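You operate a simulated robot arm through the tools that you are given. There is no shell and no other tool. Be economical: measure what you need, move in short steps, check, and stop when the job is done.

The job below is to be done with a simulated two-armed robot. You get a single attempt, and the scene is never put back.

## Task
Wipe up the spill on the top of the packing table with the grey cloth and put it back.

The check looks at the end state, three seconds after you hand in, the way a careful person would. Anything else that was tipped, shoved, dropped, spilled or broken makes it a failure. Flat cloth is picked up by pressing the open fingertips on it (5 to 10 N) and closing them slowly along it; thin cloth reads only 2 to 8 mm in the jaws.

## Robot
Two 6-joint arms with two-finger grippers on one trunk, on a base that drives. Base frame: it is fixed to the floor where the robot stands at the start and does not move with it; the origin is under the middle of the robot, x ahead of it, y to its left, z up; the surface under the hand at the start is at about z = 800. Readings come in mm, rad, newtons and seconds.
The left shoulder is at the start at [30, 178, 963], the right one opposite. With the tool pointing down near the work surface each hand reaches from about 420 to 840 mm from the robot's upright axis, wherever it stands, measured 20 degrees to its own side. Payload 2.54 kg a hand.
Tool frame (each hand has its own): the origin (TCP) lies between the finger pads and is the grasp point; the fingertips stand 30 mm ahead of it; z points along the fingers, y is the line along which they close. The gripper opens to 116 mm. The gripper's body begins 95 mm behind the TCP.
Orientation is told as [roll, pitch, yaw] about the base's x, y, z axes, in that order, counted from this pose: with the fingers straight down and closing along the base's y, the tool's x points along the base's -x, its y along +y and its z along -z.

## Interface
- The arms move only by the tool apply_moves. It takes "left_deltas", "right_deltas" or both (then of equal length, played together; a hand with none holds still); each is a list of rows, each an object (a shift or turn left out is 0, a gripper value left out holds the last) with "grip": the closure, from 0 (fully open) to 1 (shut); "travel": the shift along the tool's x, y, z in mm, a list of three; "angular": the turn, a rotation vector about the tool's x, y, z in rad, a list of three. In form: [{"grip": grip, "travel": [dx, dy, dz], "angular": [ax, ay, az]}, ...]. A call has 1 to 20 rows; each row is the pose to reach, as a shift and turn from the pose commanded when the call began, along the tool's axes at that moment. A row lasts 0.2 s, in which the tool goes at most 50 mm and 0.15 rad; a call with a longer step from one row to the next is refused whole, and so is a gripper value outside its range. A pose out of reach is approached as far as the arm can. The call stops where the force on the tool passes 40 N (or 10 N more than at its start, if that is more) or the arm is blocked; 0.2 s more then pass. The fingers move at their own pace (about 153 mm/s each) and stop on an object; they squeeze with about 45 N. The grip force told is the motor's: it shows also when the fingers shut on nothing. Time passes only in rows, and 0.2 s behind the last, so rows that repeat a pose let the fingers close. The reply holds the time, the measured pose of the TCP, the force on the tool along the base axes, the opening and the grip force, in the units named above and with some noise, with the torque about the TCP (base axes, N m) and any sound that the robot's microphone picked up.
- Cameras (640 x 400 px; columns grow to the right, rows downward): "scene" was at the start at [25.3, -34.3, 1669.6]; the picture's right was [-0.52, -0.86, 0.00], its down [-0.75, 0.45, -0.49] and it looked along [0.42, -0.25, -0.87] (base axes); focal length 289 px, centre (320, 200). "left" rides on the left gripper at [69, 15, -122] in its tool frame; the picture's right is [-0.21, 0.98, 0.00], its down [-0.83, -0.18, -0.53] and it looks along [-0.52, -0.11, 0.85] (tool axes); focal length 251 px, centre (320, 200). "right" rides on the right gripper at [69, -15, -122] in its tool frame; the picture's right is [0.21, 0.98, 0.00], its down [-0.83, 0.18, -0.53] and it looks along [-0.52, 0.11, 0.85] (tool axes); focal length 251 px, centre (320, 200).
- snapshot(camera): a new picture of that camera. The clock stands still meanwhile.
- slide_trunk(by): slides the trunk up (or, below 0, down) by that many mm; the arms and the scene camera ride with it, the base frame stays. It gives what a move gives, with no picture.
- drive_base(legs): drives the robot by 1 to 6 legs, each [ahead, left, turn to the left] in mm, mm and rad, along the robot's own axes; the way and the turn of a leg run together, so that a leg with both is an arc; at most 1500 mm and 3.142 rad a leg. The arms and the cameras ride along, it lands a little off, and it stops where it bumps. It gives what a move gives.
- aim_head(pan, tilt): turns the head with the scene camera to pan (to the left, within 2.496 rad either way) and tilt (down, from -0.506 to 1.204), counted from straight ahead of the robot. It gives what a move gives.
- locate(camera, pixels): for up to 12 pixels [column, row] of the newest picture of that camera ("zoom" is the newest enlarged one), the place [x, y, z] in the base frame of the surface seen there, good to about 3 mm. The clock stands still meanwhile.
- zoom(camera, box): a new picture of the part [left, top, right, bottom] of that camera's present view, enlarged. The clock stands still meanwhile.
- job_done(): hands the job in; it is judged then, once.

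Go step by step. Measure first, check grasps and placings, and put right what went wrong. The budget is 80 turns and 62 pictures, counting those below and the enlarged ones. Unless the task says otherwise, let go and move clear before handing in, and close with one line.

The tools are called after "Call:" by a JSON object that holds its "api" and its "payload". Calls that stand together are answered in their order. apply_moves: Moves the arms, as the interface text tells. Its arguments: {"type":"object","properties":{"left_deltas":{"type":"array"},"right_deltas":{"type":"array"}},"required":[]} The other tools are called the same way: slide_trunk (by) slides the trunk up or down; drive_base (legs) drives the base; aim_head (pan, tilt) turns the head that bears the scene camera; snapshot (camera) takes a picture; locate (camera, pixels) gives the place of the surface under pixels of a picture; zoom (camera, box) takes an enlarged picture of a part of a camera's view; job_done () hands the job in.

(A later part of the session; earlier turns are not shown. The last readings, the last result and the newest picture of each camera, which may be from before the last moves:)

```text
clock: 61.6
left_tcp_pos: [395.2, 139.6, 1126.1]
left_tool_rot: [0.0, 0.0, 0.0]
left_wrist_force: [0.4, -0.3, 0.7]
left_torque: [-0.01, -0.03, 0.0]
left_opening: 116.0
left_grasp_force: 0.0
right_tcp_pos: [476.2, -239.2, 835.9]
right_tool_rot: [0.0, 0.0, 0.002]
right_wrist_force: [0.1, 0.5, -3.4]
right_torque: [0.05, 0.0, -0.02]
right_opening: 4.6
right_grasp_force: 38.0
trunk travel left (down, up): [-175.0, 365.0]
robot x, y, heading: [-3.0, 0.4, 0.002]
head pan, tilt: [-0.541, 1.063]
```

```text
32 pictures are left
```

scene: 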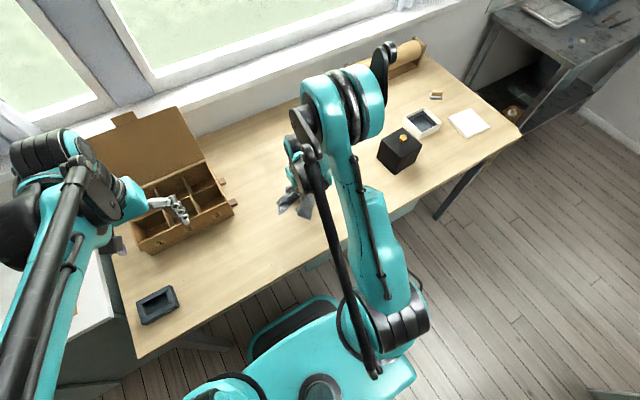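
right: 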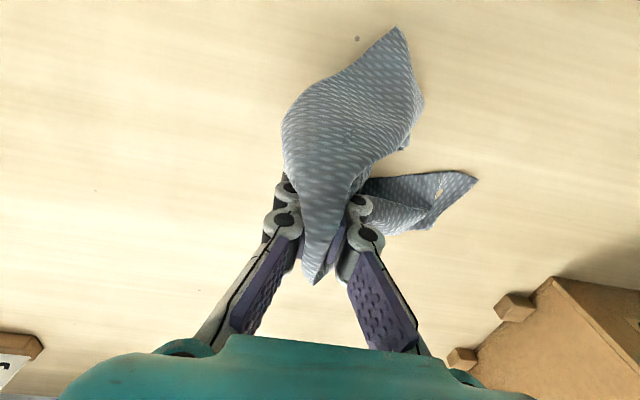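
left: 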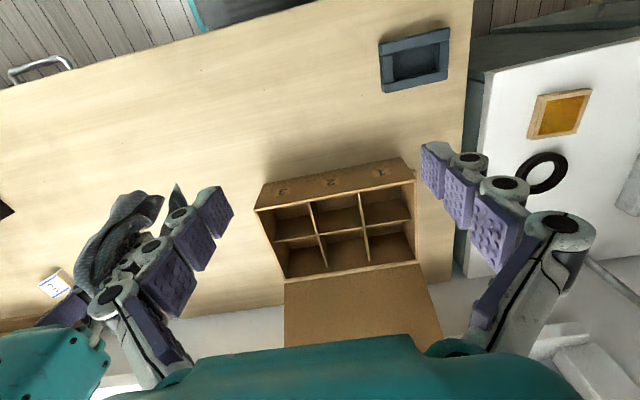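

The cloth is quite bunched. I'll release it, back off and look before spreading it.

Call:
{"api": "apply_moves", "payload": {"right_deltas": [{"travel": [0, 0, 2]}, {"grip": 0.85, "travel": [0, 0, 1]}, {"grip": 0.7, "travel": [0, 0, 0]}, {"grip": 0.6, "travel": [0, 0, 0]}, {"travel": [0, 0, -10]}, {"travel": [0, 0, -40]}, {"travel": [0, 0, -80]}, {"travel": [0, -30, -115]}, {"travel": [0, -70, -135]}, {"travel": [0, -115, -150]}, {"travel": [0, -160, -150]}, {"travel": [0, -160, -150]}]}}

Call:
{"api": "snapshot", "payload": {"camera": "right"}}

Call:
{"api": "snapshot", "payload": {"camera": "scene"}}

```text
clock: 64.2
left_tcp_pos: [393.6, 140.6, 1128.0]
left_tool_rot: [-0.001, -0.001, -0.001]
left_wrist_force: [-0.8, -0.3, 0.5]
left_torque: [0.0, -0.03, -0.01]
left_opening: 115.9
left_grasp_force: 0.1
right_tcp_pos: [476.1, -398.9, 987.4]
right_tool_rot: [-0.002, 0.0, 0.0]
right_wrist_force: [0.0, 0.3, 0.9]
right_torque: [0.02, 0.0, 0.03]
right_opening: 46.3
right_grasp_force: 0.0
trunk travel left (down, up): [-175.0, 365.0]
robot x, y, heading: [0.8, -0.1, 0.002]
head pan, tilt: [-0.541, 1.063]
```

```text
31 pictures are left
```

right: 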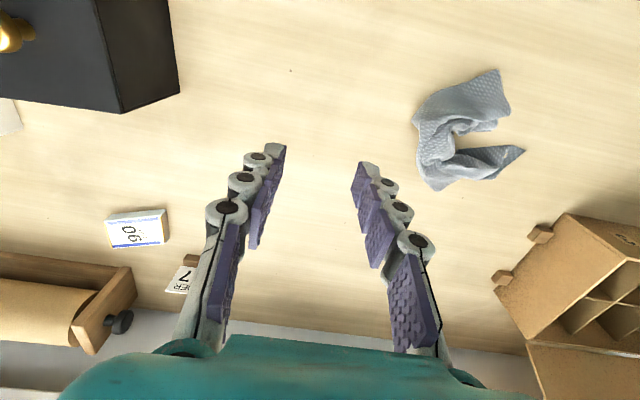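

```text
30 pictures are left
```

scene: 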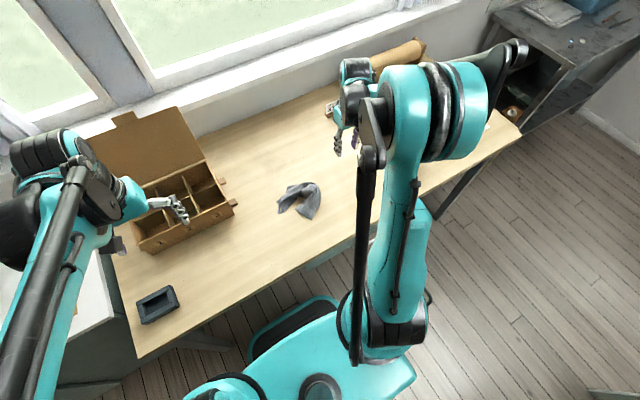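

The cloth lies in a crumpled C at about (460,130) in the right picture, on its old place but not spread. I'll look closer to find free corners to pull.

Call:
{"api": "zoom", "payload": {"camera": "right", "box": [390, 50, 550, 210]}}

Call:
{"api": "locate", "payload": {"camera": "right", "pixels": [[497, 72], [510, 113], [420, 122], [445, 105], [472, 125], [435, 150], [438, 188], [490, 172], [523, 150], [465, 160]]}}

Call:
{"api": "zoom", "payload": {"camera": "scene", "box": [260, 165, 340, 235]}}

```text
2.50 times, centred on (470, 130) of right
```

zoom: 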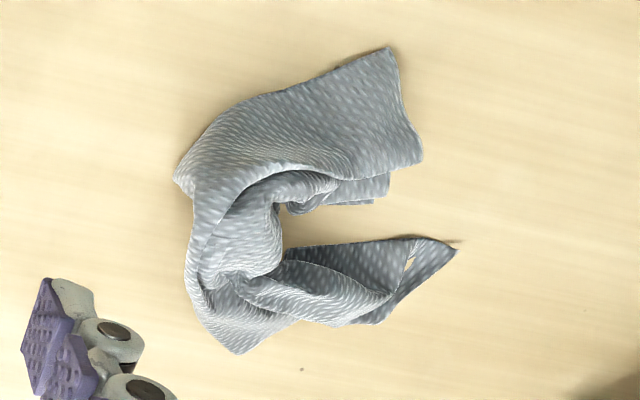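

```text
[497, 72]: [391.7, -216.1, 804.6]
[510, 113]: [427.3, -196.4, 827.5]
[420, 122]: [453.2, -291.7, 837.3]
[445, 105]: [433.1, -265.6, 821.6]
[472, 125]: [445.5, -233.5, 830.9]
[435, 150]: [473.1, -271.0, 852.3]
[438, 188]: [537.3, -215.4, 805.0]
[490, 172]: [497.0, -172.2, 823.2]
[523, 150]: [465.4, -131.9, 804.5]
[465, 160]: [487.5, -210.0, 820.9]
```

```text
5.71 times, centred on (300, 200) of scene
```

zoom: 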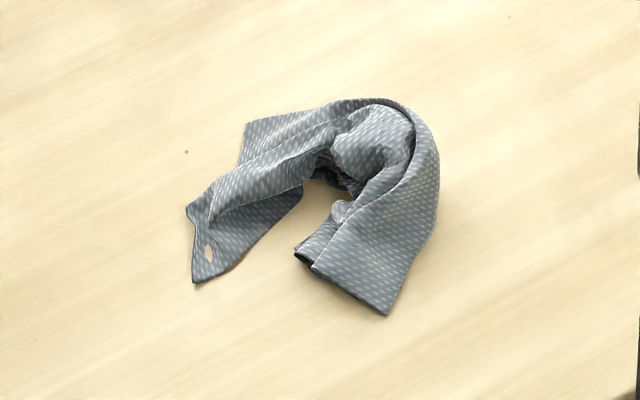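

The folds hold two end flaps: one toward −x, at (392,−216)–(427,−196), and one toward +y, with its tip at (465,−132). I'll move the right hand a bit further off and bring the left camera over for a close look.

Call:
{"api": "apply_moves", "payload": {"right_deltas": [{"travel": [0, -40, -30]}, {"travel": [0, -60, -60]}, {"travel": [0, -60, -60]}, {"travel": [0, -60, -60]}, {"travel": [0, -60, -60]}, {"travel": [0, -60, -60]}, {"travel": [0, -60, -60]}, {"travel": [0, -60, -60]}, {"travel": [0, -60, -60]}], "left_deltas": [{"travel": [5, -40, 0]}, {"travel": [10, -80, 0]}, {"travel": [10, -120, 10]}, {"travel": [10, -160, 25]}, {"travel": [10, -200, 40]}, {"travel": [10, -240, 55]}, {"travel": [10, -270, 85]}, {"travel": [10, -285, 125]}, {"travel": [10, -285, 140]}]}}

Call:
{"api": "snapshot", "payload": {"camera": "left"}}

```text
clock: 66.2
left_tcp_pos: [383.3, -145.4, 986.4]
left_tool_rot: [-0.001, -0.002, 0.001]
left_wrist_force: [0.6, -0.4, 0.3]
left_torque: [0.01, 0.02, -0.01]
left_opening: 115.7
left_grasp_force: 0.1
right_tcp_pos: [474.3, -461.1, 1050.3]
right_tool_rot: [-0.002, -0.001, 0.001]
right_wrist_force: [0.8, 0.4, -0.4]
right_torque: [-0.02, 0.01, 0.0]
right_opening: 46.7
right_grasp_force: 0.0
trunk travel left (down, up): [-175.0, 365.0]
robot x, y, heading: [-0.2, -0.7, 0.001]
head pan, tilt: [-0.541, 1.063]
```

```text
27 pictures are left
```

left: 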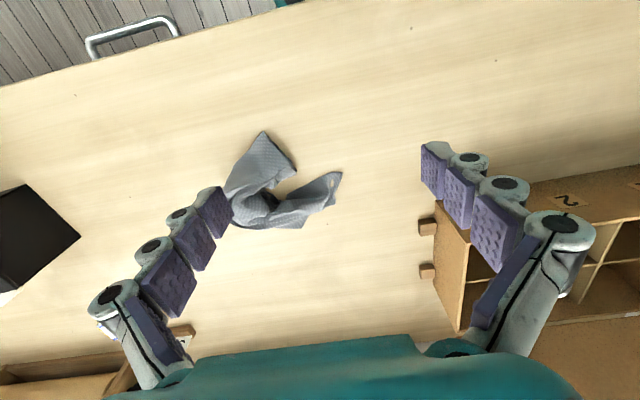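

Call:
{"api": "zoom", "payload": {"camera": "left", "box": [210, 115, 370, 245]}}

Call:
{"api": "locate", "payload": {"camera": "left", "pixels": [[263, 134], [294, 168], [290, 175], [340, 174], [333, 203], [310, 210], [300, 227], [240, 225], [230, 185], [268, 185], [300, 195], [325, 190]]}}

```text
3.08 times, centred on (290, 180) of left
```

zoom: 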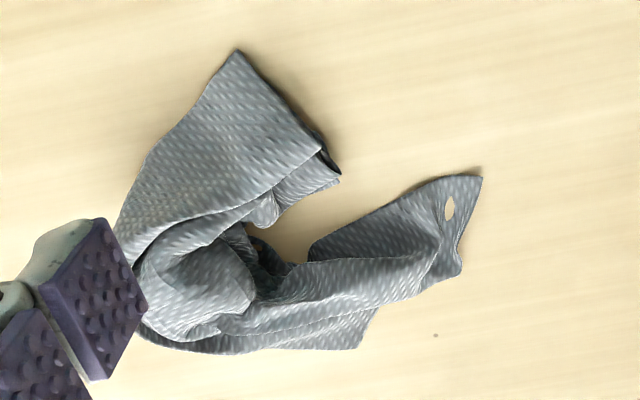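

```text
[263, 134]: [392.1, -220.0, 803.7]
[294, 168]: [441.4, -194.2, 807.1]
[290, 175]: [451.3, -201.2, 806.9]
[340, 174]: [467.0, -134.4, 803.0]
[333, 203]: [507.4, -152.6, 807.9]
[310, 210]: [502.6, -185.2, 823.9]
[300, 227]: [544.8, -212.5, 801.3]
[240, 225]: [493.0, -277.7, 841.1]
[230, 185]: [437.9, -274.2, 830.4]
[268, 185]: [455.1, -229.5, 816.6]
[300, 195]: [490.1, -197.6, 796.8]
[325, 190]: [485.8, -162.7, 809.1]
```

The +y flap ends in a free corner at (467,−134), and the −x flap has a corner at (392,−220). I'll grip the first with the left hand, setting the opening to about 32 mm and approaching (476,−153).

Call:
{"api": "apply_moves", "payload": {"left_deltas": [{"travel": [-30, -3, 0], "grip": 0.72}, {"travel": [-65, -6, 20]}, {"travel": [-93, -8, 55]}, {"travel": [-93, -8, 95]}, {"travel": [-93, -8, 125]}, {"travel": [-93, -8, 145]}, {"travel": [-93, -8, 150]}, {"travel": [-93, -8, 152]}, {"travel": [-93, -8, 153]}]}}

Call:
{"api": "snapshot", "payload": {"camera": "left"}}

```text
clock: 68.2
left_tcp_pos: [477.1, -151.3, 833.9]
left_tool_rot: [-0.001, 0.0, 0.001]
left_wrist_force: [0.2, 0.3, -0.1]
left_torque: [0.0, 0.02, 0.01]
left_opening: 32.4
left_grasp_force: 0.1
right_tcp_pos: [475.5, -461.6, 1049.8]
right_tool_rot: [0.001, -0.001, 0.0]
right_wrist_force: [-0.2, -0.5, -0.2]
right_torque: [-0.03, -0.04, -0.01]
right_opening: 46.4
right_grasp_force: 0.1
trunk travel left (down, up): [-175.0, 365.0]
robot x, y, heading: [-2.4, 1.6, -0.003]
head pan, tilt: [-0.541, 1.063]
```

```text
25 pictures are left
```

left: 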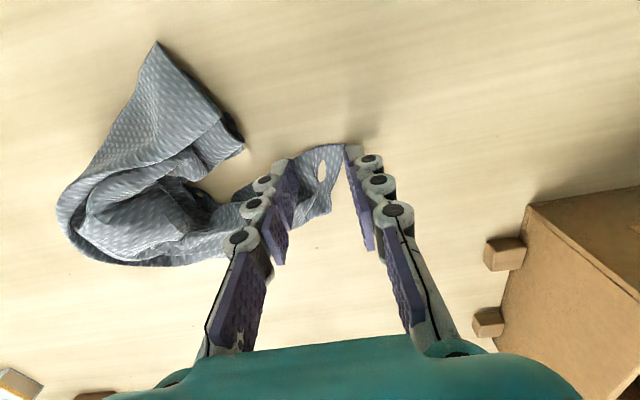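

The +y finger is just off the corner, so I'll shift 10 mm in −y and press lightly.

Call:
{"api": "apply_moves", "payload": {"left_deltas": [{"travel": [0, -10, -2]}, {"travel": [0, -10, 1]}, {"travel": [0, -10, 2]}, {"travel": [0, -10, 2.8]}, {"travel": [0, -10, 2.8]}]}}

```text
clock: 69.4
left_tcp_pos: [477.2, -164.1, 831.2]
left_tool_rot: [0.001, 0.0, 0.001]
left_wrist_force: [2.3, 0.5, 12.3]
left_torque: [-0.1, -0.05, 0.0]
left_opening: 33.4
left_grasp_force: 0.5
right_tcp_pos: [473.9, -461.1, 1049.6]
right_tool_rot: [0.0, 0.0, 0.001]
right_wrist_force: [0.2, -0.3, 0.6]
right_torque: [-0.02, 0.01, 0.01]
right_opening: 46.2
right_grasp_force: 0.0
trunk travel left (down, up): [-175.0, 365.0]
robot x, y, heading: [-2.3, -0.1, -0.0]
head pan, tilt: [-0.541, 1.063]
```

The press is 12 N. I'll ease it a hair and close slowly.

Call:
{"api": "apply_moves", "payload": {"left_deltas": [{"travel": [0, 0, -0.3], "grip": 0.74}, {"travel": [0, 0, -0.3], "grip": 0.77}, {"travel": [0, 0, -0.3], "grip": 0.8}, {"travel": [0, 0, -0.3], "grip": 0.83}, {"travel": [0, 0, -0.3], "grip": 0.86}, {"travel": [0, 0, -0.3], "grip": 0.89}, {"travel": [0, 0, -0.3], "grip": 0.92}, {"travel": [0, 0, -0.3], "grip": 0.95}, {"travel": [0, 0, -0.3], "grip": 0.98}, {"travel": [0, 0, -0.3], "grip": 1.0}, {"travel": [0, 0, -0.3], "grip": 1.0}, {"travel": [0, 0, -0.3], "grip": 1.0}]}}

Call:
{"api": "snapshot", "payload": {"camera": "left"}}

```text
clock: 72.0
left_tcp_pos: [477.3, -163.1, 830.2]
left_tool_rot: [0.0, 0.0, 0.001]
left_wrist_force: [0.1, -0.2, 0.2]
left_torque: [0.04, -0.04, -0.02]
left_opening: 5.2
left_grasp_force: 31.2
right_tcp_pos: [474.6, -460.1, 1049.1]
right_tool_rot: [0.002, 0.0, 0.0]
right_wrist_force: [-0.1, 0.0, -0.4]
right_torque: [0.04, 0.0, -0.01]
right_opening: 46.3
right_grasp_force: 0.1
trunk travel left (down, up): [-175.0, 365.0]
robot x, y, heading: [-0.3, 0.4, 0.0]
head pan, tilt: [-0.541, 1.063]
```

```text
24 pictures are left
```

left: 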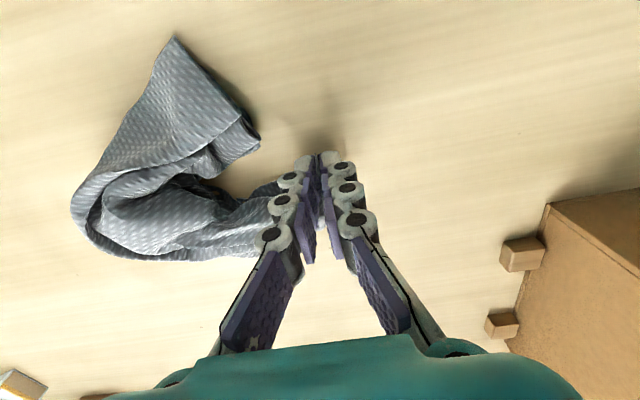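

The left hand holds the corner (5.2 mm). I'll pull it, slightly raised, toward the cloth's old far-left corner.

Call:
{"api": "apply_moves", "payload": {"left_deltas": [{"travel": [0, 0, -15]}, {"travel": [-15, 9, -20]}, {"travel": [-30, 18, -20]}, {"travel": [-45, 27, -20]}, {"travel": [-60, 36, -20]}, {"travel": [-75, 45, -20]}, {"travel": [-90, 54, -20]}, {"travel": [-105, 63, -20]}, {"travel": [-118, 70, -20]}, {"travel": [-118, 70, -15]}]}}

Call:
{"api": "snapshot", "payload": {"camera": "left"}}

Call:
{"api": "snapshot", "payload": {"camera": "right"}}

```text
clock: 74.2
left_tcp_pos: [597.0, -93.0, 846.7]
left_tool_rot: [0.0, -0.001, 0.0]
left_wrist_force: [-0.9, 0.4, -2.1]
left_torque: [0.04, 0.04, 0.02]
left_opening: 6.1
left_grasp_force: 38.0
right_tcp_pos: [473.8, -460.0, 1049.9]
right_tool_rot: [-0.001, 0.002, 0.0]
right_wrist_force: [0.3, -0.2, -0.2]
right_torque: [-0.02, -0.01, 0.03]
right_opening: 46.5
right_grasp_force: 0.0
trunk travel left (down, up): [-175.0, 365.0]
robot x, y, heading: [0.7, 0.6, -0.003]
head pan, tilt: [-0.541, 1.063]
```

```text
23 pictures are left
```

left: 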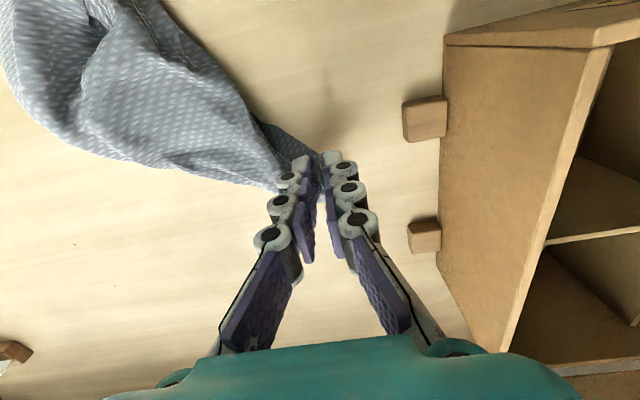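

```text
22 pictures are left
```

right: 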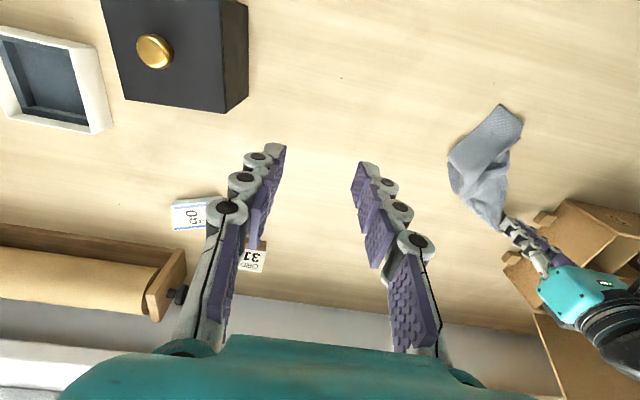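

The C is opening, and the other end is at about (500,108) in the right picture. I'll zoom in there and measure.

Call:
{"api": "zoom", "payload": {"camera": "right", "box": [420, 85, 560, 240]}}

Call:
{"api": "locate", "payload": {"camera": "right", "pixels": [[500, 106], [521, 122], [450, 158], [512, 145], [485, 130], [497, 225], [475, 200], [505, 175]]}}

```text
2.58 times, centred on (490, 162) of right
```

zoom: 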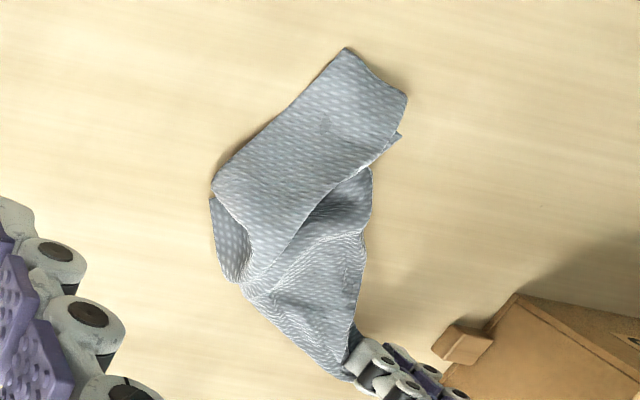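

```text
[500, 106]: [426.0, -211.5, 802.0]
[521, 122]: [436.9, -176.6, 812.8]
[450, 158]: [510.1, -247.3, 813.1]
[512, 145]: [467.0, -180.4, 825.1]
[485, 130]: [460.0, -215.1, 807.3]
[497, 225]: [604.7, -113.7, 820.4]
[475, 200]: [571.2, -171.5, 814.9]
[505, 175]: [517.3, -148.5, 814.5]
```

The free end's edge runs (426,−211)–(437,−177). I'll bring the right hand to (444,−204), just above the cloth.

Call:
{"api": "apply_moves", "payload": {"right_deltas": [{"travel": [10, 45, 0], "grip": 0.72}, {"travel": [20, 90, 0]}, {"travel": [31, 135, 10]}, {"travel": [31, 175, 30]}, {"travel": [31, 210, 55]}, {"travel": [31, 240, 85]}, {"travel": [31, 256, 125]}, {"travel": [31, 256, 165]}, {"travel": [31, 256, 195]}, {"travel": [31, 256, 207]}, {"travel": [31, 256, 210]}]}}

Call:
{"api": "snapshot", "payload": {"camera": "right"}}

```text
clock: 76.6
left_tcp_pos: [596.6, -93.0, 846.4]
left_tool_rot: [-0.001, -0.001, 0.002]
left_wrist_force: [0.1, 1.2, 3.5]
left_torque: [-0.04, 0.08, 0.0]
left_opening: 1.6
left_grasp_force: 33.9
right_tcp_pos: [445.2, -202.5, 837.1]
right_tool_rot: [-0.001, -0.001, -0.001]
right_wrist_force: [0.2, -0.9, -0.4]
right_torque: [-0.03, 0.04, -0.01]
right_opening: 32.4
right_grasp_force: 0.1
trunk travel left (down, up): [-175.0, 365.0]
robot x, y, heading: [1.6, 4.1, -0.001]
head pan, tilt: [-0.541, 1.063]
```

```text
20 pictures are left
```

right: 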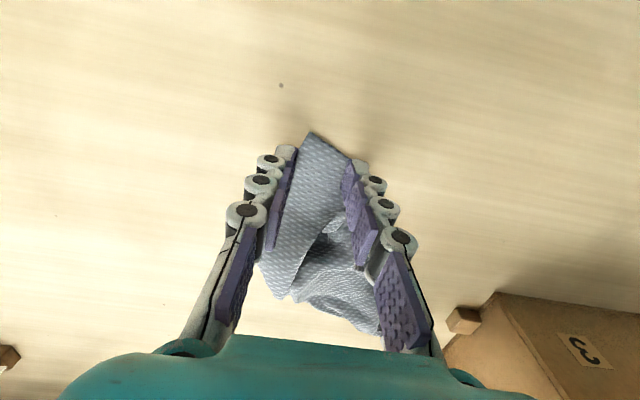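

Call:
{"api": "apply_moves", "payload": {"right_deltas": [{"travel": [0, 8, 2]}, {"travel": [0, 8, 4]}, {"travel": [0, 8, 5]}, {"travel": [0, 8, 5.6]}, {"travel": [0, 8, 5.6]}]}}

```text
clock: 77.8
left_tcp_pos: [597.2, -92.7, 845.7]
left_tool_rot: [0.001, 0.001, 0.0]
left_wrist_force: [0.3, 0.1, 1.9]
left_torque: [-0.03, -0.02, 0.01]
left_opening: 4.5
left_grasp_force: 31.3
right_tcp_pos: [444.7, -194.2, 830.9]
right_tool_rot: [0.001, 0.0, -0.002]
right_wrist_force: [1.4, 1.0, 7.2]
right_torque: [0.17, -0.07, -0.05]
right_opening: 33.3
right_grasp_force: 0.8
trunk travel left (down, up): [-175.0, 365.0]
robot x, y, heading: [1.2, -0.5, 0.002]
head pan, tilt: [-0.541, 1.063]
```

The press is 7.2 N, so I'll close slowly.

Call:
{"api": "apply_moves", "payload": {"right_deltas": [{"grip": 0.74}, {"grip": 0.77}, {"grip": 0.8}, {"grip": 0.83}, {"grip": 0.86}, {"grip": 0.89}, {"grip": 0.92}, {"grip": 0.95}, {"grip": 0.98}, {"grip": 1.0}, {"grip": 1.0}, {"grip": 1.0}]}}

Call:
{"api": "snapshot", "payload": {"camera": "right"}}

```text
clock: 80.4
left_tcp_pos: [596.9, -94.3, 846.3]
left_tool_rot: [0.0, -0.001, 0.0]
left_wrist_force: [0.7, -0.1, -2.2]
left_torque: [0.01, -0.01, -0.02]
left_opening: 5.3
left_grasp_force: 32.4
right_tcp_pos: [446.1, -194.3, 831.3]
right_tool_rot: [-0.002, -0.002, -0.003]
right_wrist_force: [0.0, -0.8, 0.5]
right_torque: [0.06, 0.02, 0.0]
right_opening: 2.3
right_grasp_force: 32.3
trunk travel left (down, up): [-175.0, 365.0]
robot x, y, heading: [-0.4, 4.3, -0.001]
head pan, tilt: [-0.541, 1.063]
```

```text
19 pictures are left
```

right: 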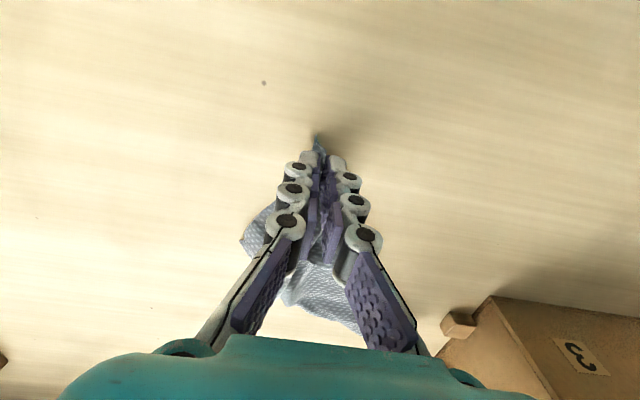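

Both corners are held. I'll lift both hands together so gravity opens the cloth, and look.

Call:
{"api": "apply_moves", "payload": {"left_deltas": [{"travel": [0, 0, -25]}, {"travel": [0, 0, -55]}, {"travel": [0, 0, -85]}, {"travel": [0, 0, -115]}, {"travel": [0, 0, -145]}, {"travel": [0, 0, -175]}, {"travel": [0, 0, -205]}, {"travel": [0, 0, -205]}], "right_deltas": [{"travel": [0, -3, -35]}, {"travel": [0, -8, -70]}, {"travel": [0, -14, -100]}, {"travel": [0, -20, -130]}, {"travel": [0, -26, -160]}, {"travel": [0, -32, -190]}, {"travel": [0, -32, -220]}, {"travel": [0, -32, -220]}]}}

Call:
{"api": "snapshot", "payload": {"camera": "right"}}

Call:
{"api": "snapshot", "payload": {"camera": "scene"}}

```text
clock: 82.2
left_tcp_pos: [595.7, -93.3, 1052.5]
left_tool_rot: [0.0, 0.0, 0.0]
left_wrist_force: [0.2, 3.0, 2.5]
left_torque: [0.06, -0.1, 0.0]
left_opening: 0.4
left_grasp_force: 27.8
right_tcp_pos: [446.5, -227.7, 1052.1]
right_tool_rot: [0.0, 0.0, 0.001]
right_wrist_force: [1.1, 0.7, -0.1]
right_torque: [-0.01, 0.03, 0.01]
right_opening: 2.9
right_grasp_force: 32.0
trunk travel left (down, up): [-175.0, 365.0]
robot x, y, heading: [3.3, 3.3, -0.002]
head pan, tilt: [-0.541, 1.063]
```

```text
18 pictures are left
```

right: 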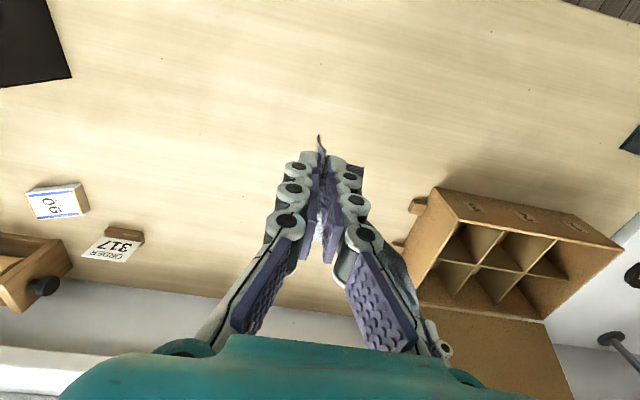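

```text
17 pictures are left
```

scene: 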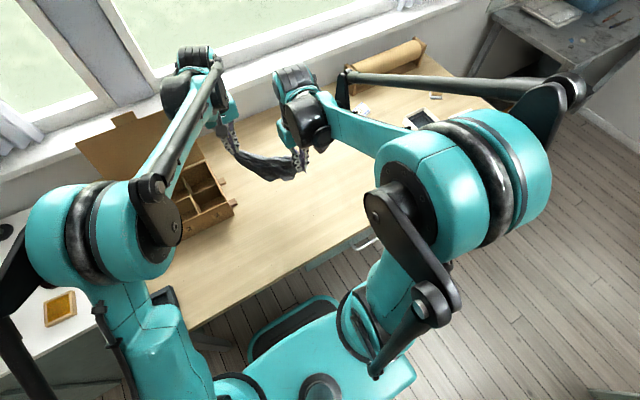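

The cloth hangs between the hands at (265,160) in the scene picture. I'll take a closer look.

Call:
{"api": "zoom", "payload": {"camera": "scene", "box": [205, 105, 325, 195]}}

```text
4.44 times, centred on (265, 150) of scene
```

zoom: 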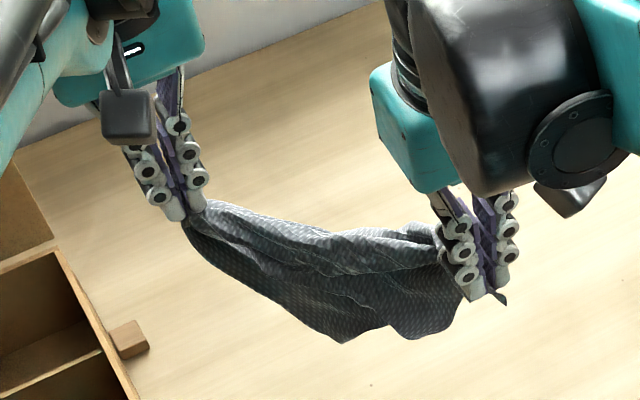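

It appears I hold opposite corners, so the cloth hangs folded along its diagonal, which matches the old A–C diagonal. I'll stretch it gently by moving the right hand toward A and watch the force.

Call:
{"api": "apply_moves", "payload": {"right_deltas": [{"travel": [10, -4, 0]}, {"travel": [20, -8, 0]}, {"travel": [30, -12, 0]}, {"travel": [40, -15, 0]}, {"travel": [50, -18, 0]}, {"travel": [58, -20, 0]}, {"travel": [58, -20, 0]}]}}

Call:
{"api": "zoom", "payload": {"camera": "scene", "box": [195, 95, 345, 207]}}

```text
clock: 83.8
left_tcp_pos: [595.5, -92.9, 1051.3]
left_tool_rot: [0.001, 0.0, -0.001]
left_wrist_force: [0.1, -0.4, -0.4]
left_torque: [-0.02, 0.02, 0.01]
left_opening: 0.0
left_grasp_force: 29.8
right_tcp_pos: [387.8, -246.0, 1049.3]
right_tool_rot: [0.0, 0.0, -0.001]
right_wrist_force: [1.4, 0.5, -0.6]
right_torque: [0.0, -0.01, 0.02]
right_opening: 2.8
right_grasp_force: 32.1
trunk travel left (down, up): [-175.0, 365.0]
robot x, y, heading: [1.3, -0.1, -0.003]
head pan, tilt: [-0.541, 1.063]
```

```text
3.57 times, centred on (270, 151) of scene
```

zoom: 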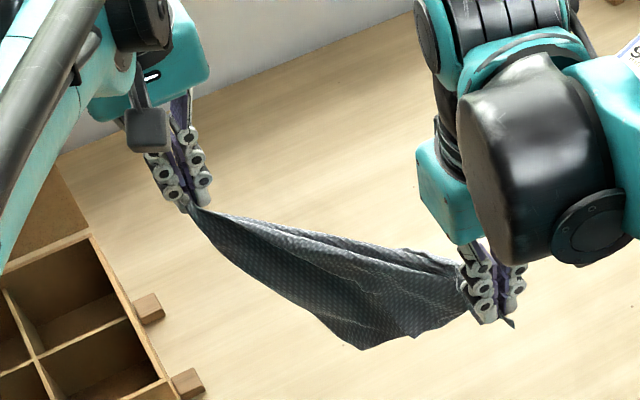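

It is nearly taut as a triangle. I'll shift both hands toward the D side, lower until the flap touches, then sweep back while lowering so that it lies flat.

Call:
{"api": "apply_moves", "payload": {"left_deltas": [{"travel": [-18, -27, 10]}, {"travel": [-38, -54, 30]}, {"travel": [-58, -81, 50]}, {"travel": [-58, -81, 68]}, {"travel": [-58, -81, 80]}, {"travel": [-54, -75, 92]}, {"travel": [-48, -66, 106]}, {"travel": [-42, -57, 121]}, {"travel": [-36, -48, 137]}, {"travel": [-30, -39, 153]}, {"travel": [-24, -29, 169]}, {"travel": [-18, -19, 184]}, {"travel": [-11, -9, 198]}, {"travel": [-5, 0, 210]}, {"travel": [-5, 0, 216]}, {"travel": [-5, 0, 216]}], "right_deltas": [{"travel": [-18, -27, 10]}, {"travel": [-38, -54, 30]}, {"travel": [-58, -81, 50]}, {"travel": [-58, -81, 68]}, {"travel": [-58, -81, 80]}, {"travel": [-54, -75, 92]}, {"travel": [-48, -66, 106]}, {"travel": [-42, -57, 121]}, {"travel": [-36, -48, 137]}, {"travel": [-30, -39, 153]}, {"travel": [-24, -29, 169]}, {"travel": [-18, -19, 184]}, {"travel": [-11, -9, 198]}, {"travel": [-2, 0, 210]}, {"travel": [0, 0, 215]}, {"travel": [0, 0, 215]}]}}

Call:
{"api": "zoom", "payload": {"camera": "scene", "box": [205, 125, 365, 245]}}

```text
clock: 87.2
left_tcp_pos: [600.8, -93.6, 834.1]
left_tool_rot: [-0.001, -0.002, 0.0]
left_wrist_force: [0.0, 0.6, -0.6]
left_torque: [-0.02, -0.01, -0.02]
left_opening: 0.0
left_grasp_force: 29.9
right_tcp_pos: [399.6, -246.9, 854.7]
right_tool_rot: [-0.001, -0.001, -0.001]
right_wrist_force: [-0.1, -0.2, -0.2]
right_torque: [0.01, -0.03, 0.03]
right_opening: 3.1
right_grasp_force: 32.4
right hand out of reach, approached as far as the arm can: row 14, 15, 16
trunk travel left (down, up): [-175.0, 365.0]
robot x, y, heading: [0.5, -0.7, 0.002]
head pan, tilt: [-0.541, 1.063]
```

```text
3.33 times, centred on (285, 185) of scene
```

zoom: 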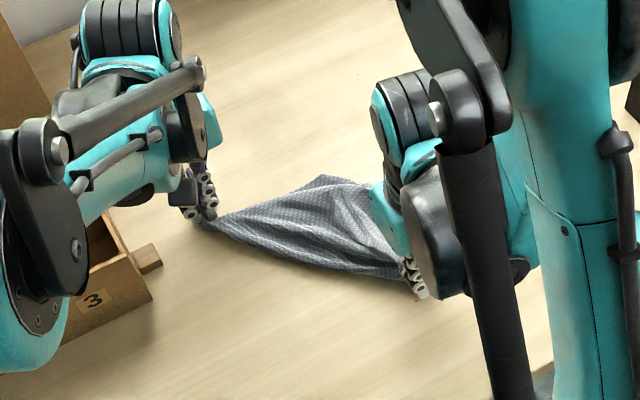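

The right hand can't get lower at x 388, so I'll bring it 28 mm outward, lower the corner, then release both and rise.

Call:
{"api": "apply_moves", "payload": {"right_deltas": [{"travel": [-10, 0, -2]}, {"travel": [-22, 0, 0]}, {"travel": [-28, 0, 0]}, {"travel": [-28, 0, 0]}, {"travel": [-28, 0, 0], "grip": 0.85}, {"travel": [-28, 0, 0], "grip": 0.75}, {"travel": [-28, 0, 0], "grip": 0.7}, {"travel": [-28, 0, -10]}, {"travel": [-28, 0, -35]}, {"travel": [-28, 0, -75]}, {"travel": [-28, -30, -110]}, {"travel": [-28, -65, -140]}, {"travel": [-28, -105, -160]}, {"travel": [-28, -145, -170]}, {"travel": [-28, -190, -170]}, {"travel": [-28, -190, -170]}], "left_deltas": [{"travel": [0, 0, 1]}, {"travel": [0, 0, 1]}, {"travel": [0, 0, 1]}, {"travel": [0, 0, 1]}, {"travel": [0, 0, 1], "grip": 0.85}, {"travel": [0, 0, 1], "grip": 0.75}, {"travel": [0, 0, 1], "grip": 0.7}, {"travel": [0, 0, -10]}, {"travel": [0, 0, -35]}, {"travel": [0, 0, -75]}, {"travel": [0, 0, -120]}, {"travel": [0, 0, -165]}, {"travel": [0, 0, -210]}, {"travel": [20, 25, -235]}, {"travel": [45, 60, -235]}, {"travel": [70, 95, -235]}]}}

Call:
{"api": "apply_moves", "payload": {"left_deltas": [{"travel": [25, 35, 0]}, {"travel": [50, 70, 0]}, {"travel": [75, 105, 0]}, {"travel": [75, 105, 0]}]}}

Call:
{"api": "zoom", "payload": {"camera": "scene", "box": [205, 125, 365, 245]}}

Call:
{"api": "snapshot", "payload": {"camera": "right"}}

```text
clock: 90.6
left_tcp_pos: [524.3, 4.2, 1071.2]
left_tool_rot: [-0.002, -0.003, 0.0]
left_wrist_force: [0.1, 0.8, -0.7]
left_torque: [-0.05, -0.03, 0.03]
left_opening: 34.7
left_grasp_force: 0.0
right_tcp_pos: [424.7, -436.1, 1026.3]
right_tool_rot: [-0.002, -0.001, 0.0]
right_wrist_force: [-1.1, 0.2, 0.5]
right_torque: [-0.06, -0.04, -0.01]
right_opening: 35.1
right_grasp_force: 0.1
trunk travel left (down, up): [-175.0, 365.0]
robot x, y, heading: [0.8, -1.8, 0.002]
head pan, tilt: [-0.541, 1.063]
```

```text
clock: 91.6
left_tcp_pos: [455.7, 105.3, 1068.1]
left_tool_rot: [0.0, 0.0, 0.001]
left_wrist_force: [0.2, 0.1, -0.5]
left_torque: [0.02, 0.02, -0.02]
left_opening: 34.7
left_grasp_force: 0.1
right_tcp_pos: [426.8, -439.0, 1023.8]
right_tool_rot: [0.001, 0.001, 0.0]
right_wrist_force: [-0.2, -0.6, 0.1]
right_torque: [0.0, -0.02, -0.01]
right_opening: 34.9
right_grasp_force: 0.0
trunk travel left (down, up): [-175.0, 365.0]
robot x, y, heading: [0.1, 0.9, -0.0]
head pan, tilt: [-0.541, 1.063]
```

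```text
3.33 times, centred on (285, 185) of scene
```

zoom: 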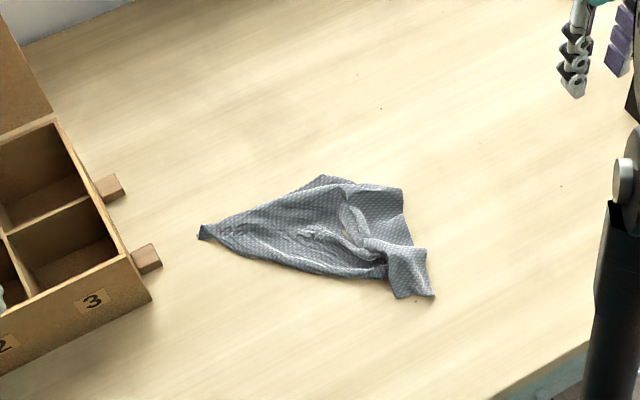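

```text
12 pictures are left
```

right: 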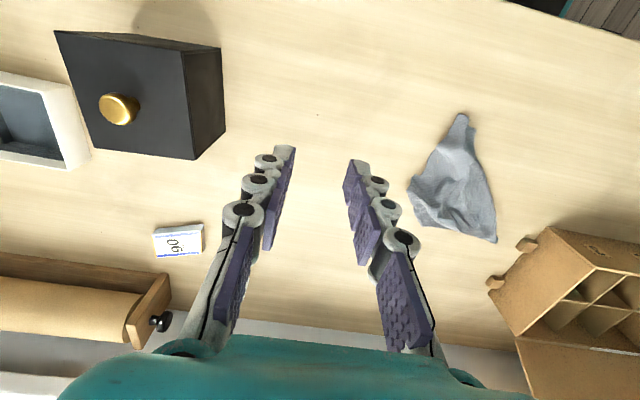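

It now lies as a diagonally folded triangle on the old place, with its apex on the D side. I'll measure it and look closely at the layers there.

Call:
{"api": "locate", "payload": {"camera": "zoom", "pixels": [[200, 232], [325, 178], [402, 190], [408, 235], [430, 292], [395, 295], [340, 275], [260, 258], [355, 215], [375, 200]]}}

Call:
{"api": "zoom", "payload": {"camera": "right", "box": [390, 100, 520, 260]}}

```text
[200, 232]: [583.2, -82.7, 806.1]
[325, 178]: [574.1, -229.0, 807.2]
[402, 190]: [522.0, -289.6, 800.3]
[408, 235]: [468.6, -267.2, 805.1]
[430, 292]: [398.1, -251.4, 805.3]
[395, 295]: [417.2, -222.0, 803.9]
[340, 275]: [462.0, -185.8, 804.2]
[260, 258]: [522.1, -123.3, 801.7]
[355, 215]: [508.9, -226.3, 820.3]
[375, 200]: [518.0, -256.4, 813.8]
```

```text
2.50 times, centred on (455, 180) of right
```

zoom: 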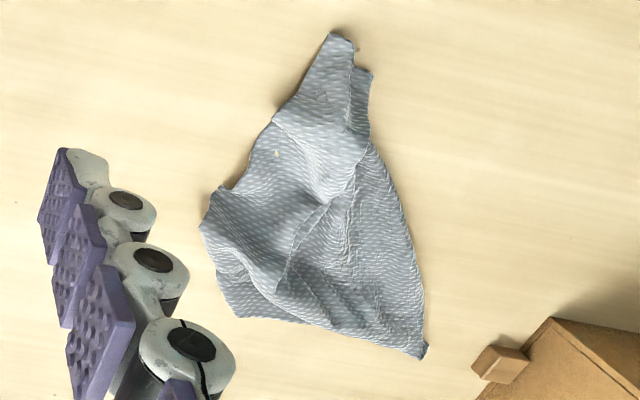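

The top layer's corner is at (522,−290), and the lower layer's edge lies nearer y −235 there. I'll pinch only the top layer at about (520,−266) with the right hand so I can fold it back over.

Call:
{"api": "apply_moves", "payload": {"right_deltas": [{"travel": [-25, 35, 0], "grip": 0.75}, {"travel": [-50, 75, 10]}, {"travel": [-75, 115, 30]}, {"travel": [-94, 150, 55]}, {"travel": [-94, 172, 90]}, {"travel": [-94, 172, 130]}, {"travel": [-94, 172, 165]}, {"travel": [-94, 172, 183]}, {"travel": [-94, 172, 188]}, {"travel": [-94, 172, 191]}, {"travel": [-94, 172, 191]}], "left_deltas": [{"travel": [0, 35, 0]}, {"travel": [0, 60, 0]}, {"travel": [0, 60, 0]}, {"travel": [0, 60, 0]}, {"travel": [0, 60, 0]}, {"travel": [0, 60, 0]}, {"travel": [0, 60, 0]}, {"travel": [0, 60, 0]}, {"travel": [0, 60, 0]}, {"travel": [0, 60, 0]}, {"travel": [0, 60, 0]}]}}

Call:
{"api": "snapshot", "payload": {"camera": "right"}}

```text
refused: row 3 steps farther than a row can; nothing moved
```

```text
10 pictures are left
```

right: 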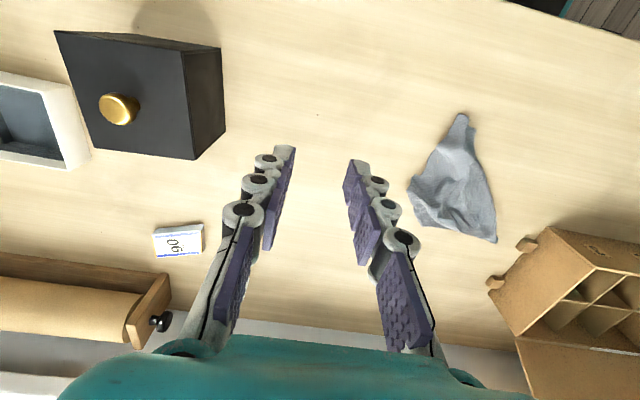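

The call was refused because row 3's step was too long. I'll repeat it with smaller steps.

Call:
{"api": "apply_moves", "payload": {"right_deltas": [{"travel": [-20, 30, 0], "grip": 0.75}, {"travel": [-40, 60, 10]}, {"travel": [-60, 90, 25]}, {"travel": [-78, 120, 45]}, {"travel": [-90, 145, 70]}, {"travel": [-94, 165, 100]}, {"travel": [-94, 172, 135]}, {"travel": [-94, 172, 165]}, {"travel": [-94, 172, 183]}, {"travel": [-94, 172, 188]}, {"travel": [-94, 172, 191]}, {"travel": [-94, 172, 191]}]}}

Call:
{"api": "snapshot", "payload": {"camera": "right"}}

```text
clock: 94.2
left_tcp_pos: [454.9, 105.9, 1069.6]
left_tool_rot: [-0.001, 0.0, 0.0]
left_wrist_force: [0.1, -0.9, 0.9]
left_torque: [0.03, -0.05, -0.01]
left_opening: 34.6
left_grasp_force: 0.0
right_tcp_pos: [521.4, -265.3, 834.3]
right_tool_rot: [0.0, 0.0, 0.0]
right_wrist_force: [-0.7, 0.5, -0.6]
right_torque: [-0.01, 0.04, 0.02]
right_opening: 29.0
right_grasp_force: 0.1
trunk travel left (down, up): [-175.0, 365.0]
robot x, y, heading: [0.7, 0.1, -0.001]
head pan, tilt: [-0.541, 1.063]
```

```text
9 pictures are left
```

right: 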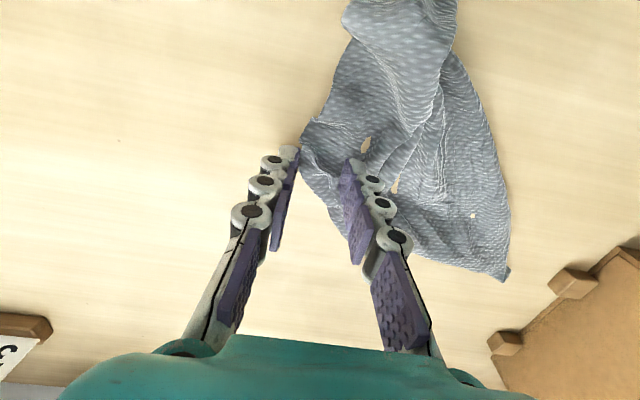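

The corner, at (303,135), lies between the fingertips with the −y finger just off it. I'll shift 8 mm in +y and press lightly.

Call:
{"api": "apply_moves", "payload": {"right_deltas": [{"travel": [0, 8, 1]}, {"travel": [0, 8, 2]}, {"travel": [0, 8, 3]}, {"travel": [0, 8, 3.4]}]}}

```text
clock: 95.2
left_tcp_pos: [454.8, 106.8, 1069.5]
left_tool_rot: [-0.001, -0.001, -0.001]
left_wrist_force: [0.5, 0.3, 0.8]
left_torque: [0.04, -0.02, 0.0]
left_opening: 35.1
left_grasp_force: 0.1
right_tcp_pos: [521.1, -258.9, 830.7]
right_tool_rot: [-0.001, -0.002, 0.001]
right_wrist_force: [2.2, 0.4, 6.8]
right_torque: [0.11, -0.04, -0.04]
right_opening: 29.0
right_grasp_force: 0.0
trunk travel left (down, up): [-175.0, 365.0]
robot x, y, heading: [0.1, -0.8, -0.002]
head pan, tilt: [-0.541, 1.063]
```

The press is 6.8 N. I'll close, then lift the corner a little to check.

Call:
{"api": "apply_moves", "payload": {"right_deltas": [{"grip": 0.78}, {"grip": 0.81}, {"grip": 0.84}, {"grip": 0.87}, {"grip": 0.9}, {"grip": 0.93}, {"grip": 0.96}, {"grip": 1.0}, {"grip": 1.0}, {"grip": 1.0}, {"travel": [0, 0, -20]}, {"travel": [5, 10, -40]}, {"travel": [15, 20, -60]}, {"travel": [15, 20, -60]}]}}

Call:
{"api": "zoom", "payload": {"camera": "scene", "box": [205, 125, 365, 245]}}

```text
clock: 98.2
left_tcp_pos: [455.0, 107.2, 1070.0]
left_tool_rot: [0.003, 0.001, -0.001]
left_wrist_force: [0.2, -0.1, 0.5]
left_torque: [0.03, 0.05, 0.02]
left_opening: 35.1
left_grasp_force: 0.1
right_tcp_pos: [507.0, -238.8, 891.2]
right_tool_rot: [0.0, -0.001, -0.002]
right_wrist_force: [0.1, -0.6, -0.8]
right_torque: [0.18, 0.02, 0.02]
right_opening: 3.3
right_grasp_force: 39.0
trunk travel left (down, up): [-175.0, 365.0]
robot x, y, heading: [-1.3, 1.2, 0.001]
head pan, tilt: [-0.541, 1.063]
```

```text
3.33 times, centred on (285, 185) of scene
```

zoom: 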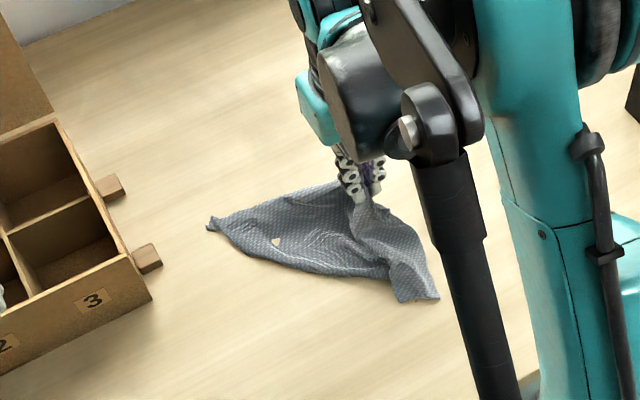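

The flap is held and the lower layer stays on the table. I'll carry it over the diagonal toward the B side and lay it down.

Call:
{"api": "apply_moves", "payload": {"right_deltas": [{"travel": [8, 12, -15]}, {"travel": [18, 26, -25]}, {"travel": [28, 40, -28]}, {"travel": [38, 54, -25]}, {"travel": [48, 68, -18]}, {"travel": [58, 82, -8]}, {"travel": [68, 96, 5]}, {"travel": [78, 110, 18]}, {"travel": [86, 122, 30]}, {"travel": [93, 132, 42]}, {"travel": [93, 134, 50]}, {"travel": [93, 134, 50]}]}}

Call:
{"api": "zoom", "payload": {"camera": "scene", "box": [205, 125, 365, 245]}}

```text
clock: 100.8
left_tcp_pos: [454.1, 106.2, 1070.7]
left_tool_rot: [0.0, 0.0, -0.001]
left_wrist_force: [1.1, -0.4, -0.1]
left_torque: [0.01, 0.02, 0.0]
left_opening: 34.7
left_grasp_force: 0.1
right_tcp_pos: [415.3, -104.9, 843.0]
right_tool_rot: [-0.001, 0.0, 0.001]
right_wrist_force: [-0.3, -1.7, -1.4]
right_torque: [0.16, 0.0, 0.04]
right_opening: 4.6
right_grasp_force: 41.0
trunk travel left (down, up): [-175.0, 365.0]
robot x, y, heading: [0.5, -2.1, -0.004]
head pan, tilt: [-0.541, 1.063]
```

```text
3.33 times, centred on (285, 185) of scene
```

zoom: 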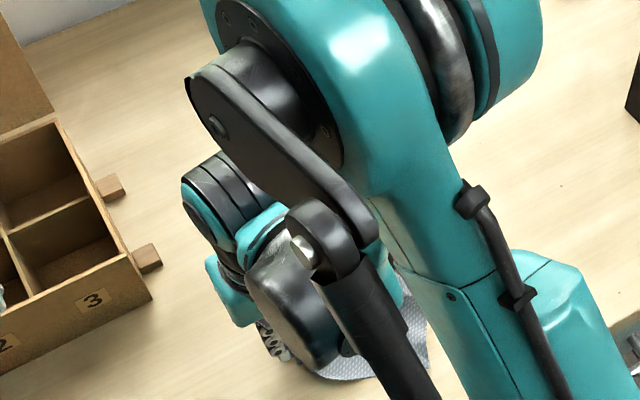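

I can't see past the arm, so I'll lower the last few mm, release, rise straight up and back away, then look.

Call:
{"api": "apply_moves", "payload": {"right_deltas": [{"travel": [-2, 0, 6]}, {"travel": [-2, 0, 9]}, {"travel": [-2, 0, 9], "grip": 0.88}, {"travel": [-2, 0, 8], "grip": 0.78}, {"travel": [-2, 0, 7], "grip": 0.72}, {"travel": [-2, 0, -10]}, {"travel": [-2, 0, -40]}, {"travel": [-2, 0, -80]}, {"travel": [-2, 0, -120]}, {"travel": [-5, -20, -155]}, {"travel": [-10, -55, -180]}, {"travel": [-20, -95, -200]}, {"travel": [-25, -140, -200]}, {"travel": [-25, -185, -200]}, {"travel": [-25, -230, -200]}, {"travel": [-25, -275, -200]}, {"travel": [-25, -320, -200]}, {"travel": [-25, -350, -200]}, {"travel": [-25, -350, -200]}]}}

Call:
{"api": "zoom", "payload": {"camera": "scene", "box": [205, 125, 365, 245]}}

```text
clock: 104.8
left_tcp_pos: [454.0, 106.9, 1070.6]
left_tool_rot: [0.001, 0.001, 0.0]
left_wrist_force: [-0.1, -0.4, -0.5]
left_torque: [0.01, 0.01, -0.02]
left_opening: 34.8
left_grasp_force: 0.1
right_tcp_pos: [440.7, -456.3, 1041.4]
right_tool_rot: [0.0, 0.0, -0.001]
right_wrist_force: [-0.4, 0.7, -0.3]
right_torque: [-0.02, -0.01, 0.01]
right_opening: 32.2
right_grasp_force: 0.0
right hand out of reach, approached as far as the arm can: row 1, 2, 3, 4, 5
trunk travel left (down, up): [-175.0, 365.0]
robot x, y, heading: [-1.0, -2.6, -0.002]
head pan, tilt: [-0.541, 1.063]
```

```text
3.33 times, centred on (285, 185) of scene
```

zoom: 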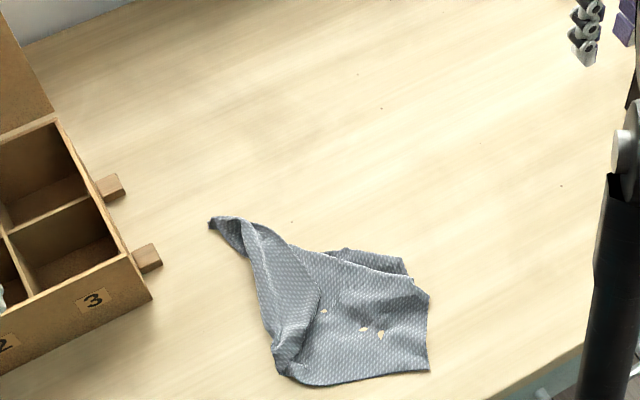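

It is much flatter now. I'll measure where it lies.

Call:
{"api": "locate", "payload": {"camera": "zoom", "pixels": [[211, 222], [262, 225], [345, 250], [403, 260], [428, 295], [428, 370], [310, 383], [278, 365], [255, 280], [340, 310], [320, 258], [280, 330]]}}

```text
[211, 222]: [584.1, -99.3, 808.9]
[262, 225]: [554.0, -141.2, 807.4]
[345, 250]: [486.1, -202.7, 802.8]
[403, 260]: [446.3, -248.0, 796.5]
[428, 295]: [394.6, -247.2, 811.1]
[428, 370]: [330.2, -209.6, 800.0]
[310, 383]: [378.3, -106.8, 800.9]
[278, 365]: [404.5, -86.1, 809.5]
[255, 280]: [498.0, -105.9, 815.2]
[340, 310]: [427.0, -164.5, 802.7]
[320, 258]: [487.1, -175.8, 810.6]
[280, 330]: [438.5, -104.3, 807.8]
```

The cloth sits about 28 mm short of its old centre, and its D corner is still tucked at (446,−248). I'll pinch that edge at about (456,−217) and pull it gently toward D, which corrects both.

Call:
{"api": "apply_moves", "payload": {"right_deltas": [{"travel": [-4, 40, 0], "grip": 0.74}, {"travel": [-8, 80, 5]}, {"travel": [-12, 120, 15]}, {"travel": [-15, 155, 35]}, {"travel": [-15, 190, 60]}, {"travel": [-15, 215, 90]}, {"travel": [-15, 235, 120]}, {"travel": [-15, 239, 155]}, {"travel": [-15, 239, 185]}, {"travel": [-15, 239, 200]}, {"travel": [-15, 239, 206]}, {"travel": [-15, 239, 208]}]}}

Call:
{"api": "snapshot", "payload": {"camera": "right"}}

```text
clock: 107.4
left_tcp_pos: [454.4, 106.4, 1069.9]
left_tool_rot: [0.0, 0.001, 0.0]
left_wrist_force: [0.1, 1.2, 0.3]
left_torque: [0.05, 0.01, 0.02]
left_opening: 35.0
left_grasp_force: 0.1
right_tcp_pos: [454.1, -216.0, 832.5]
right_tool_rot: [-0.001, 0.001, 0.0]
right_wrist_force: [0.1, 0.6, 0.8]
right_torque: [0.03, 0.0, -0.02]
right_opening: 30.2
right_grasp_force: 0.1
trunk travel left (down, up): [-175.0, 365.0]
robot x, y, heading: [-2.6, 5.4, 0.0]
head pan, tilt: [-0.541, 1.063]
```

```text
5 pictures are left
```

right: 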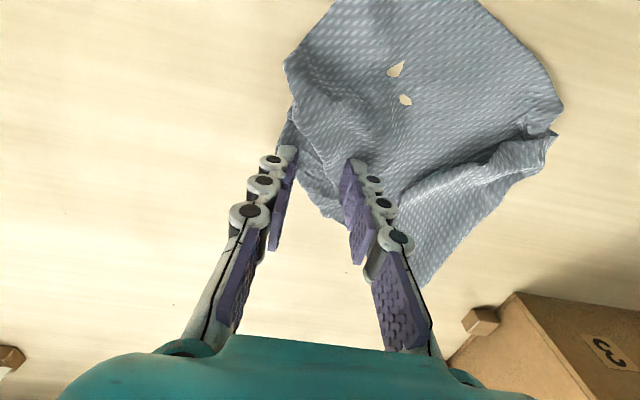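

The tucked strip lies between the fingertips. I'll press, close slowly, and pull toward D at low height.

Call:
{"api": "apply_moves", "payload": {"right_deltas": [{"travel": [0, 3, 1]}, {"travel": [0, 3, 1.6]}, {"travel": [0, 3, 1.8]}]}}

```text
clock: 108.2
left_tcp_pos: [453.5, 107.0, 1070.3]
left_tool_rot: [0.001, 0.0, -0.001]
left_wrist_force: [-0.7, 0.4, 0.2]
left_torque: [0.01, 0.0, -0.03]
left_opening: 34.8
left_grasp_force: 0.1
right_tcp_pos: [452.2, -212.5, 831.4]
right_tool_rot: [-0.001, -0.001, 0.0]
right_wrist_force: [5.0, 0.6, 17.9]
right_torque: [0.02, -0.17, -0.01]
right_opening: 29.9
right_grasp_force: 0.1
trunk travel left (down, up): [-175.0, 365.0]
robot x, y, heading: [0.9, -3.2, 0.001]
head pan, tilt: [-0.541, 1.063]
```

Call:
{"api": "apply_moves", "payload": {"right_deltas": [{"travel": [0, 0, -0.6]}, {"travel": [0, 0, -0.6], "grip": 0.78}, {"travel": [0, 0, -0.6], "grip": 0.81}, {"travel": [0, 0, -0.6], "grip": 0.84}, {"travel": [0, 0, -0.6], "grip": 0.87}, {"travel": [0, 0, -0.6], "grip": 0.9}, {"travel": [0, 0, -0.6], "grip": 0.93}, {"travel": [0, 0, -0.6], "grip": 0.96}, {"travel": [0, 0, -0.6], "grip": 1.0}, {"travel": [0, 0, -0.6], "grip": 1.0}, {"travel": [0, 0, -0.6], "grip": 1.0}, {"travel": [0, 0, -8]}, {"travel": [-14, -7, -10]}, {"travel": [-28, -14, -10]}, {"travel": [-42, -21, -10]}, {"travel": [-56, -28, -10]}, {"travel": [-68, -33, -10]}, {"travel": [-68, -33, -6]}]}}

Call:
{"api": "snapshot", "payload": {"camera": "right"}}

```text
clock: 112.0
left_tcp_pos: [454.7, 107.0, 1069.3]
left_tool_rot: [0.0, 0.001, 0.0]
left_wrist_force: [0.1, -0.2, -0.3]
left_torque: [0.02, 0.0, 0.04]
left_opening: 35.2
left_grasp_force: 0.1
right_tcp_pos: [522.3, -247.2, 836.0]
right_tool_rot: [0.001, 0.001, -0.001]
right_wrist_force: [0.6, 1.6, 8.2]
right_torque: [0.0, -0.07, 0.0]
right_opening: 0.6
right_grasp_force: 29.1
trunk travel left (down, up): [-175.0, 365.0]
robot x, y, heading: [3.2, 2.8, -0.004]
head pan, tilt: [-0.541, 1.063]
```

```text
4 pictures are left
```

right: 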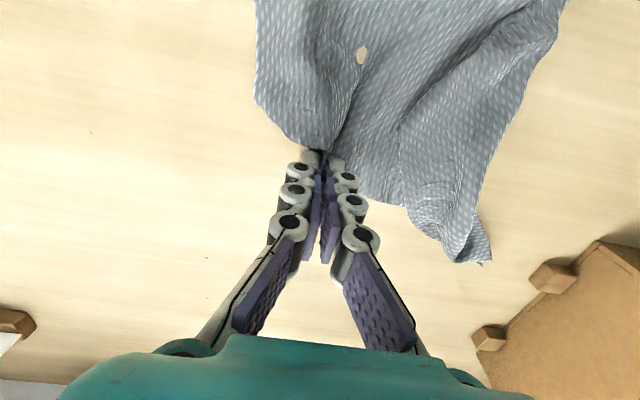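

The cloth followed and is opening out. I'll measure its outline before deciding on a last small pull.

Call:
{"api": "locate", "payload": {"camera": "right", "pixels": [[258, 5], [255, 95], [320, 145], [400, 200], [450, 258], [490, 262], [480, 190], [540, 60], [563, 5], [420, 60]]}}

```text
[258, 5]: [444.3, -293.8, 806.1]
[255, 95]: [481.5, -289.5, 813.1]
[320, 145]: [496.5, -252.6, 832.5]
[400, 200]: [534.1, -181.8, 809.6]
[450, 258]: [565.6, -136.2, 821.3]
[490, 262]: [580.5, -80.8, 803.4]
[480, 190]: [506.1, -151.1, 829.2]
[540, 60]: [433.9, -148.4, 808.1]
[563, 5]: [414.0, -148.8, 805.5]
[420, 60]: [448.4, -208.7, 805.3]
```

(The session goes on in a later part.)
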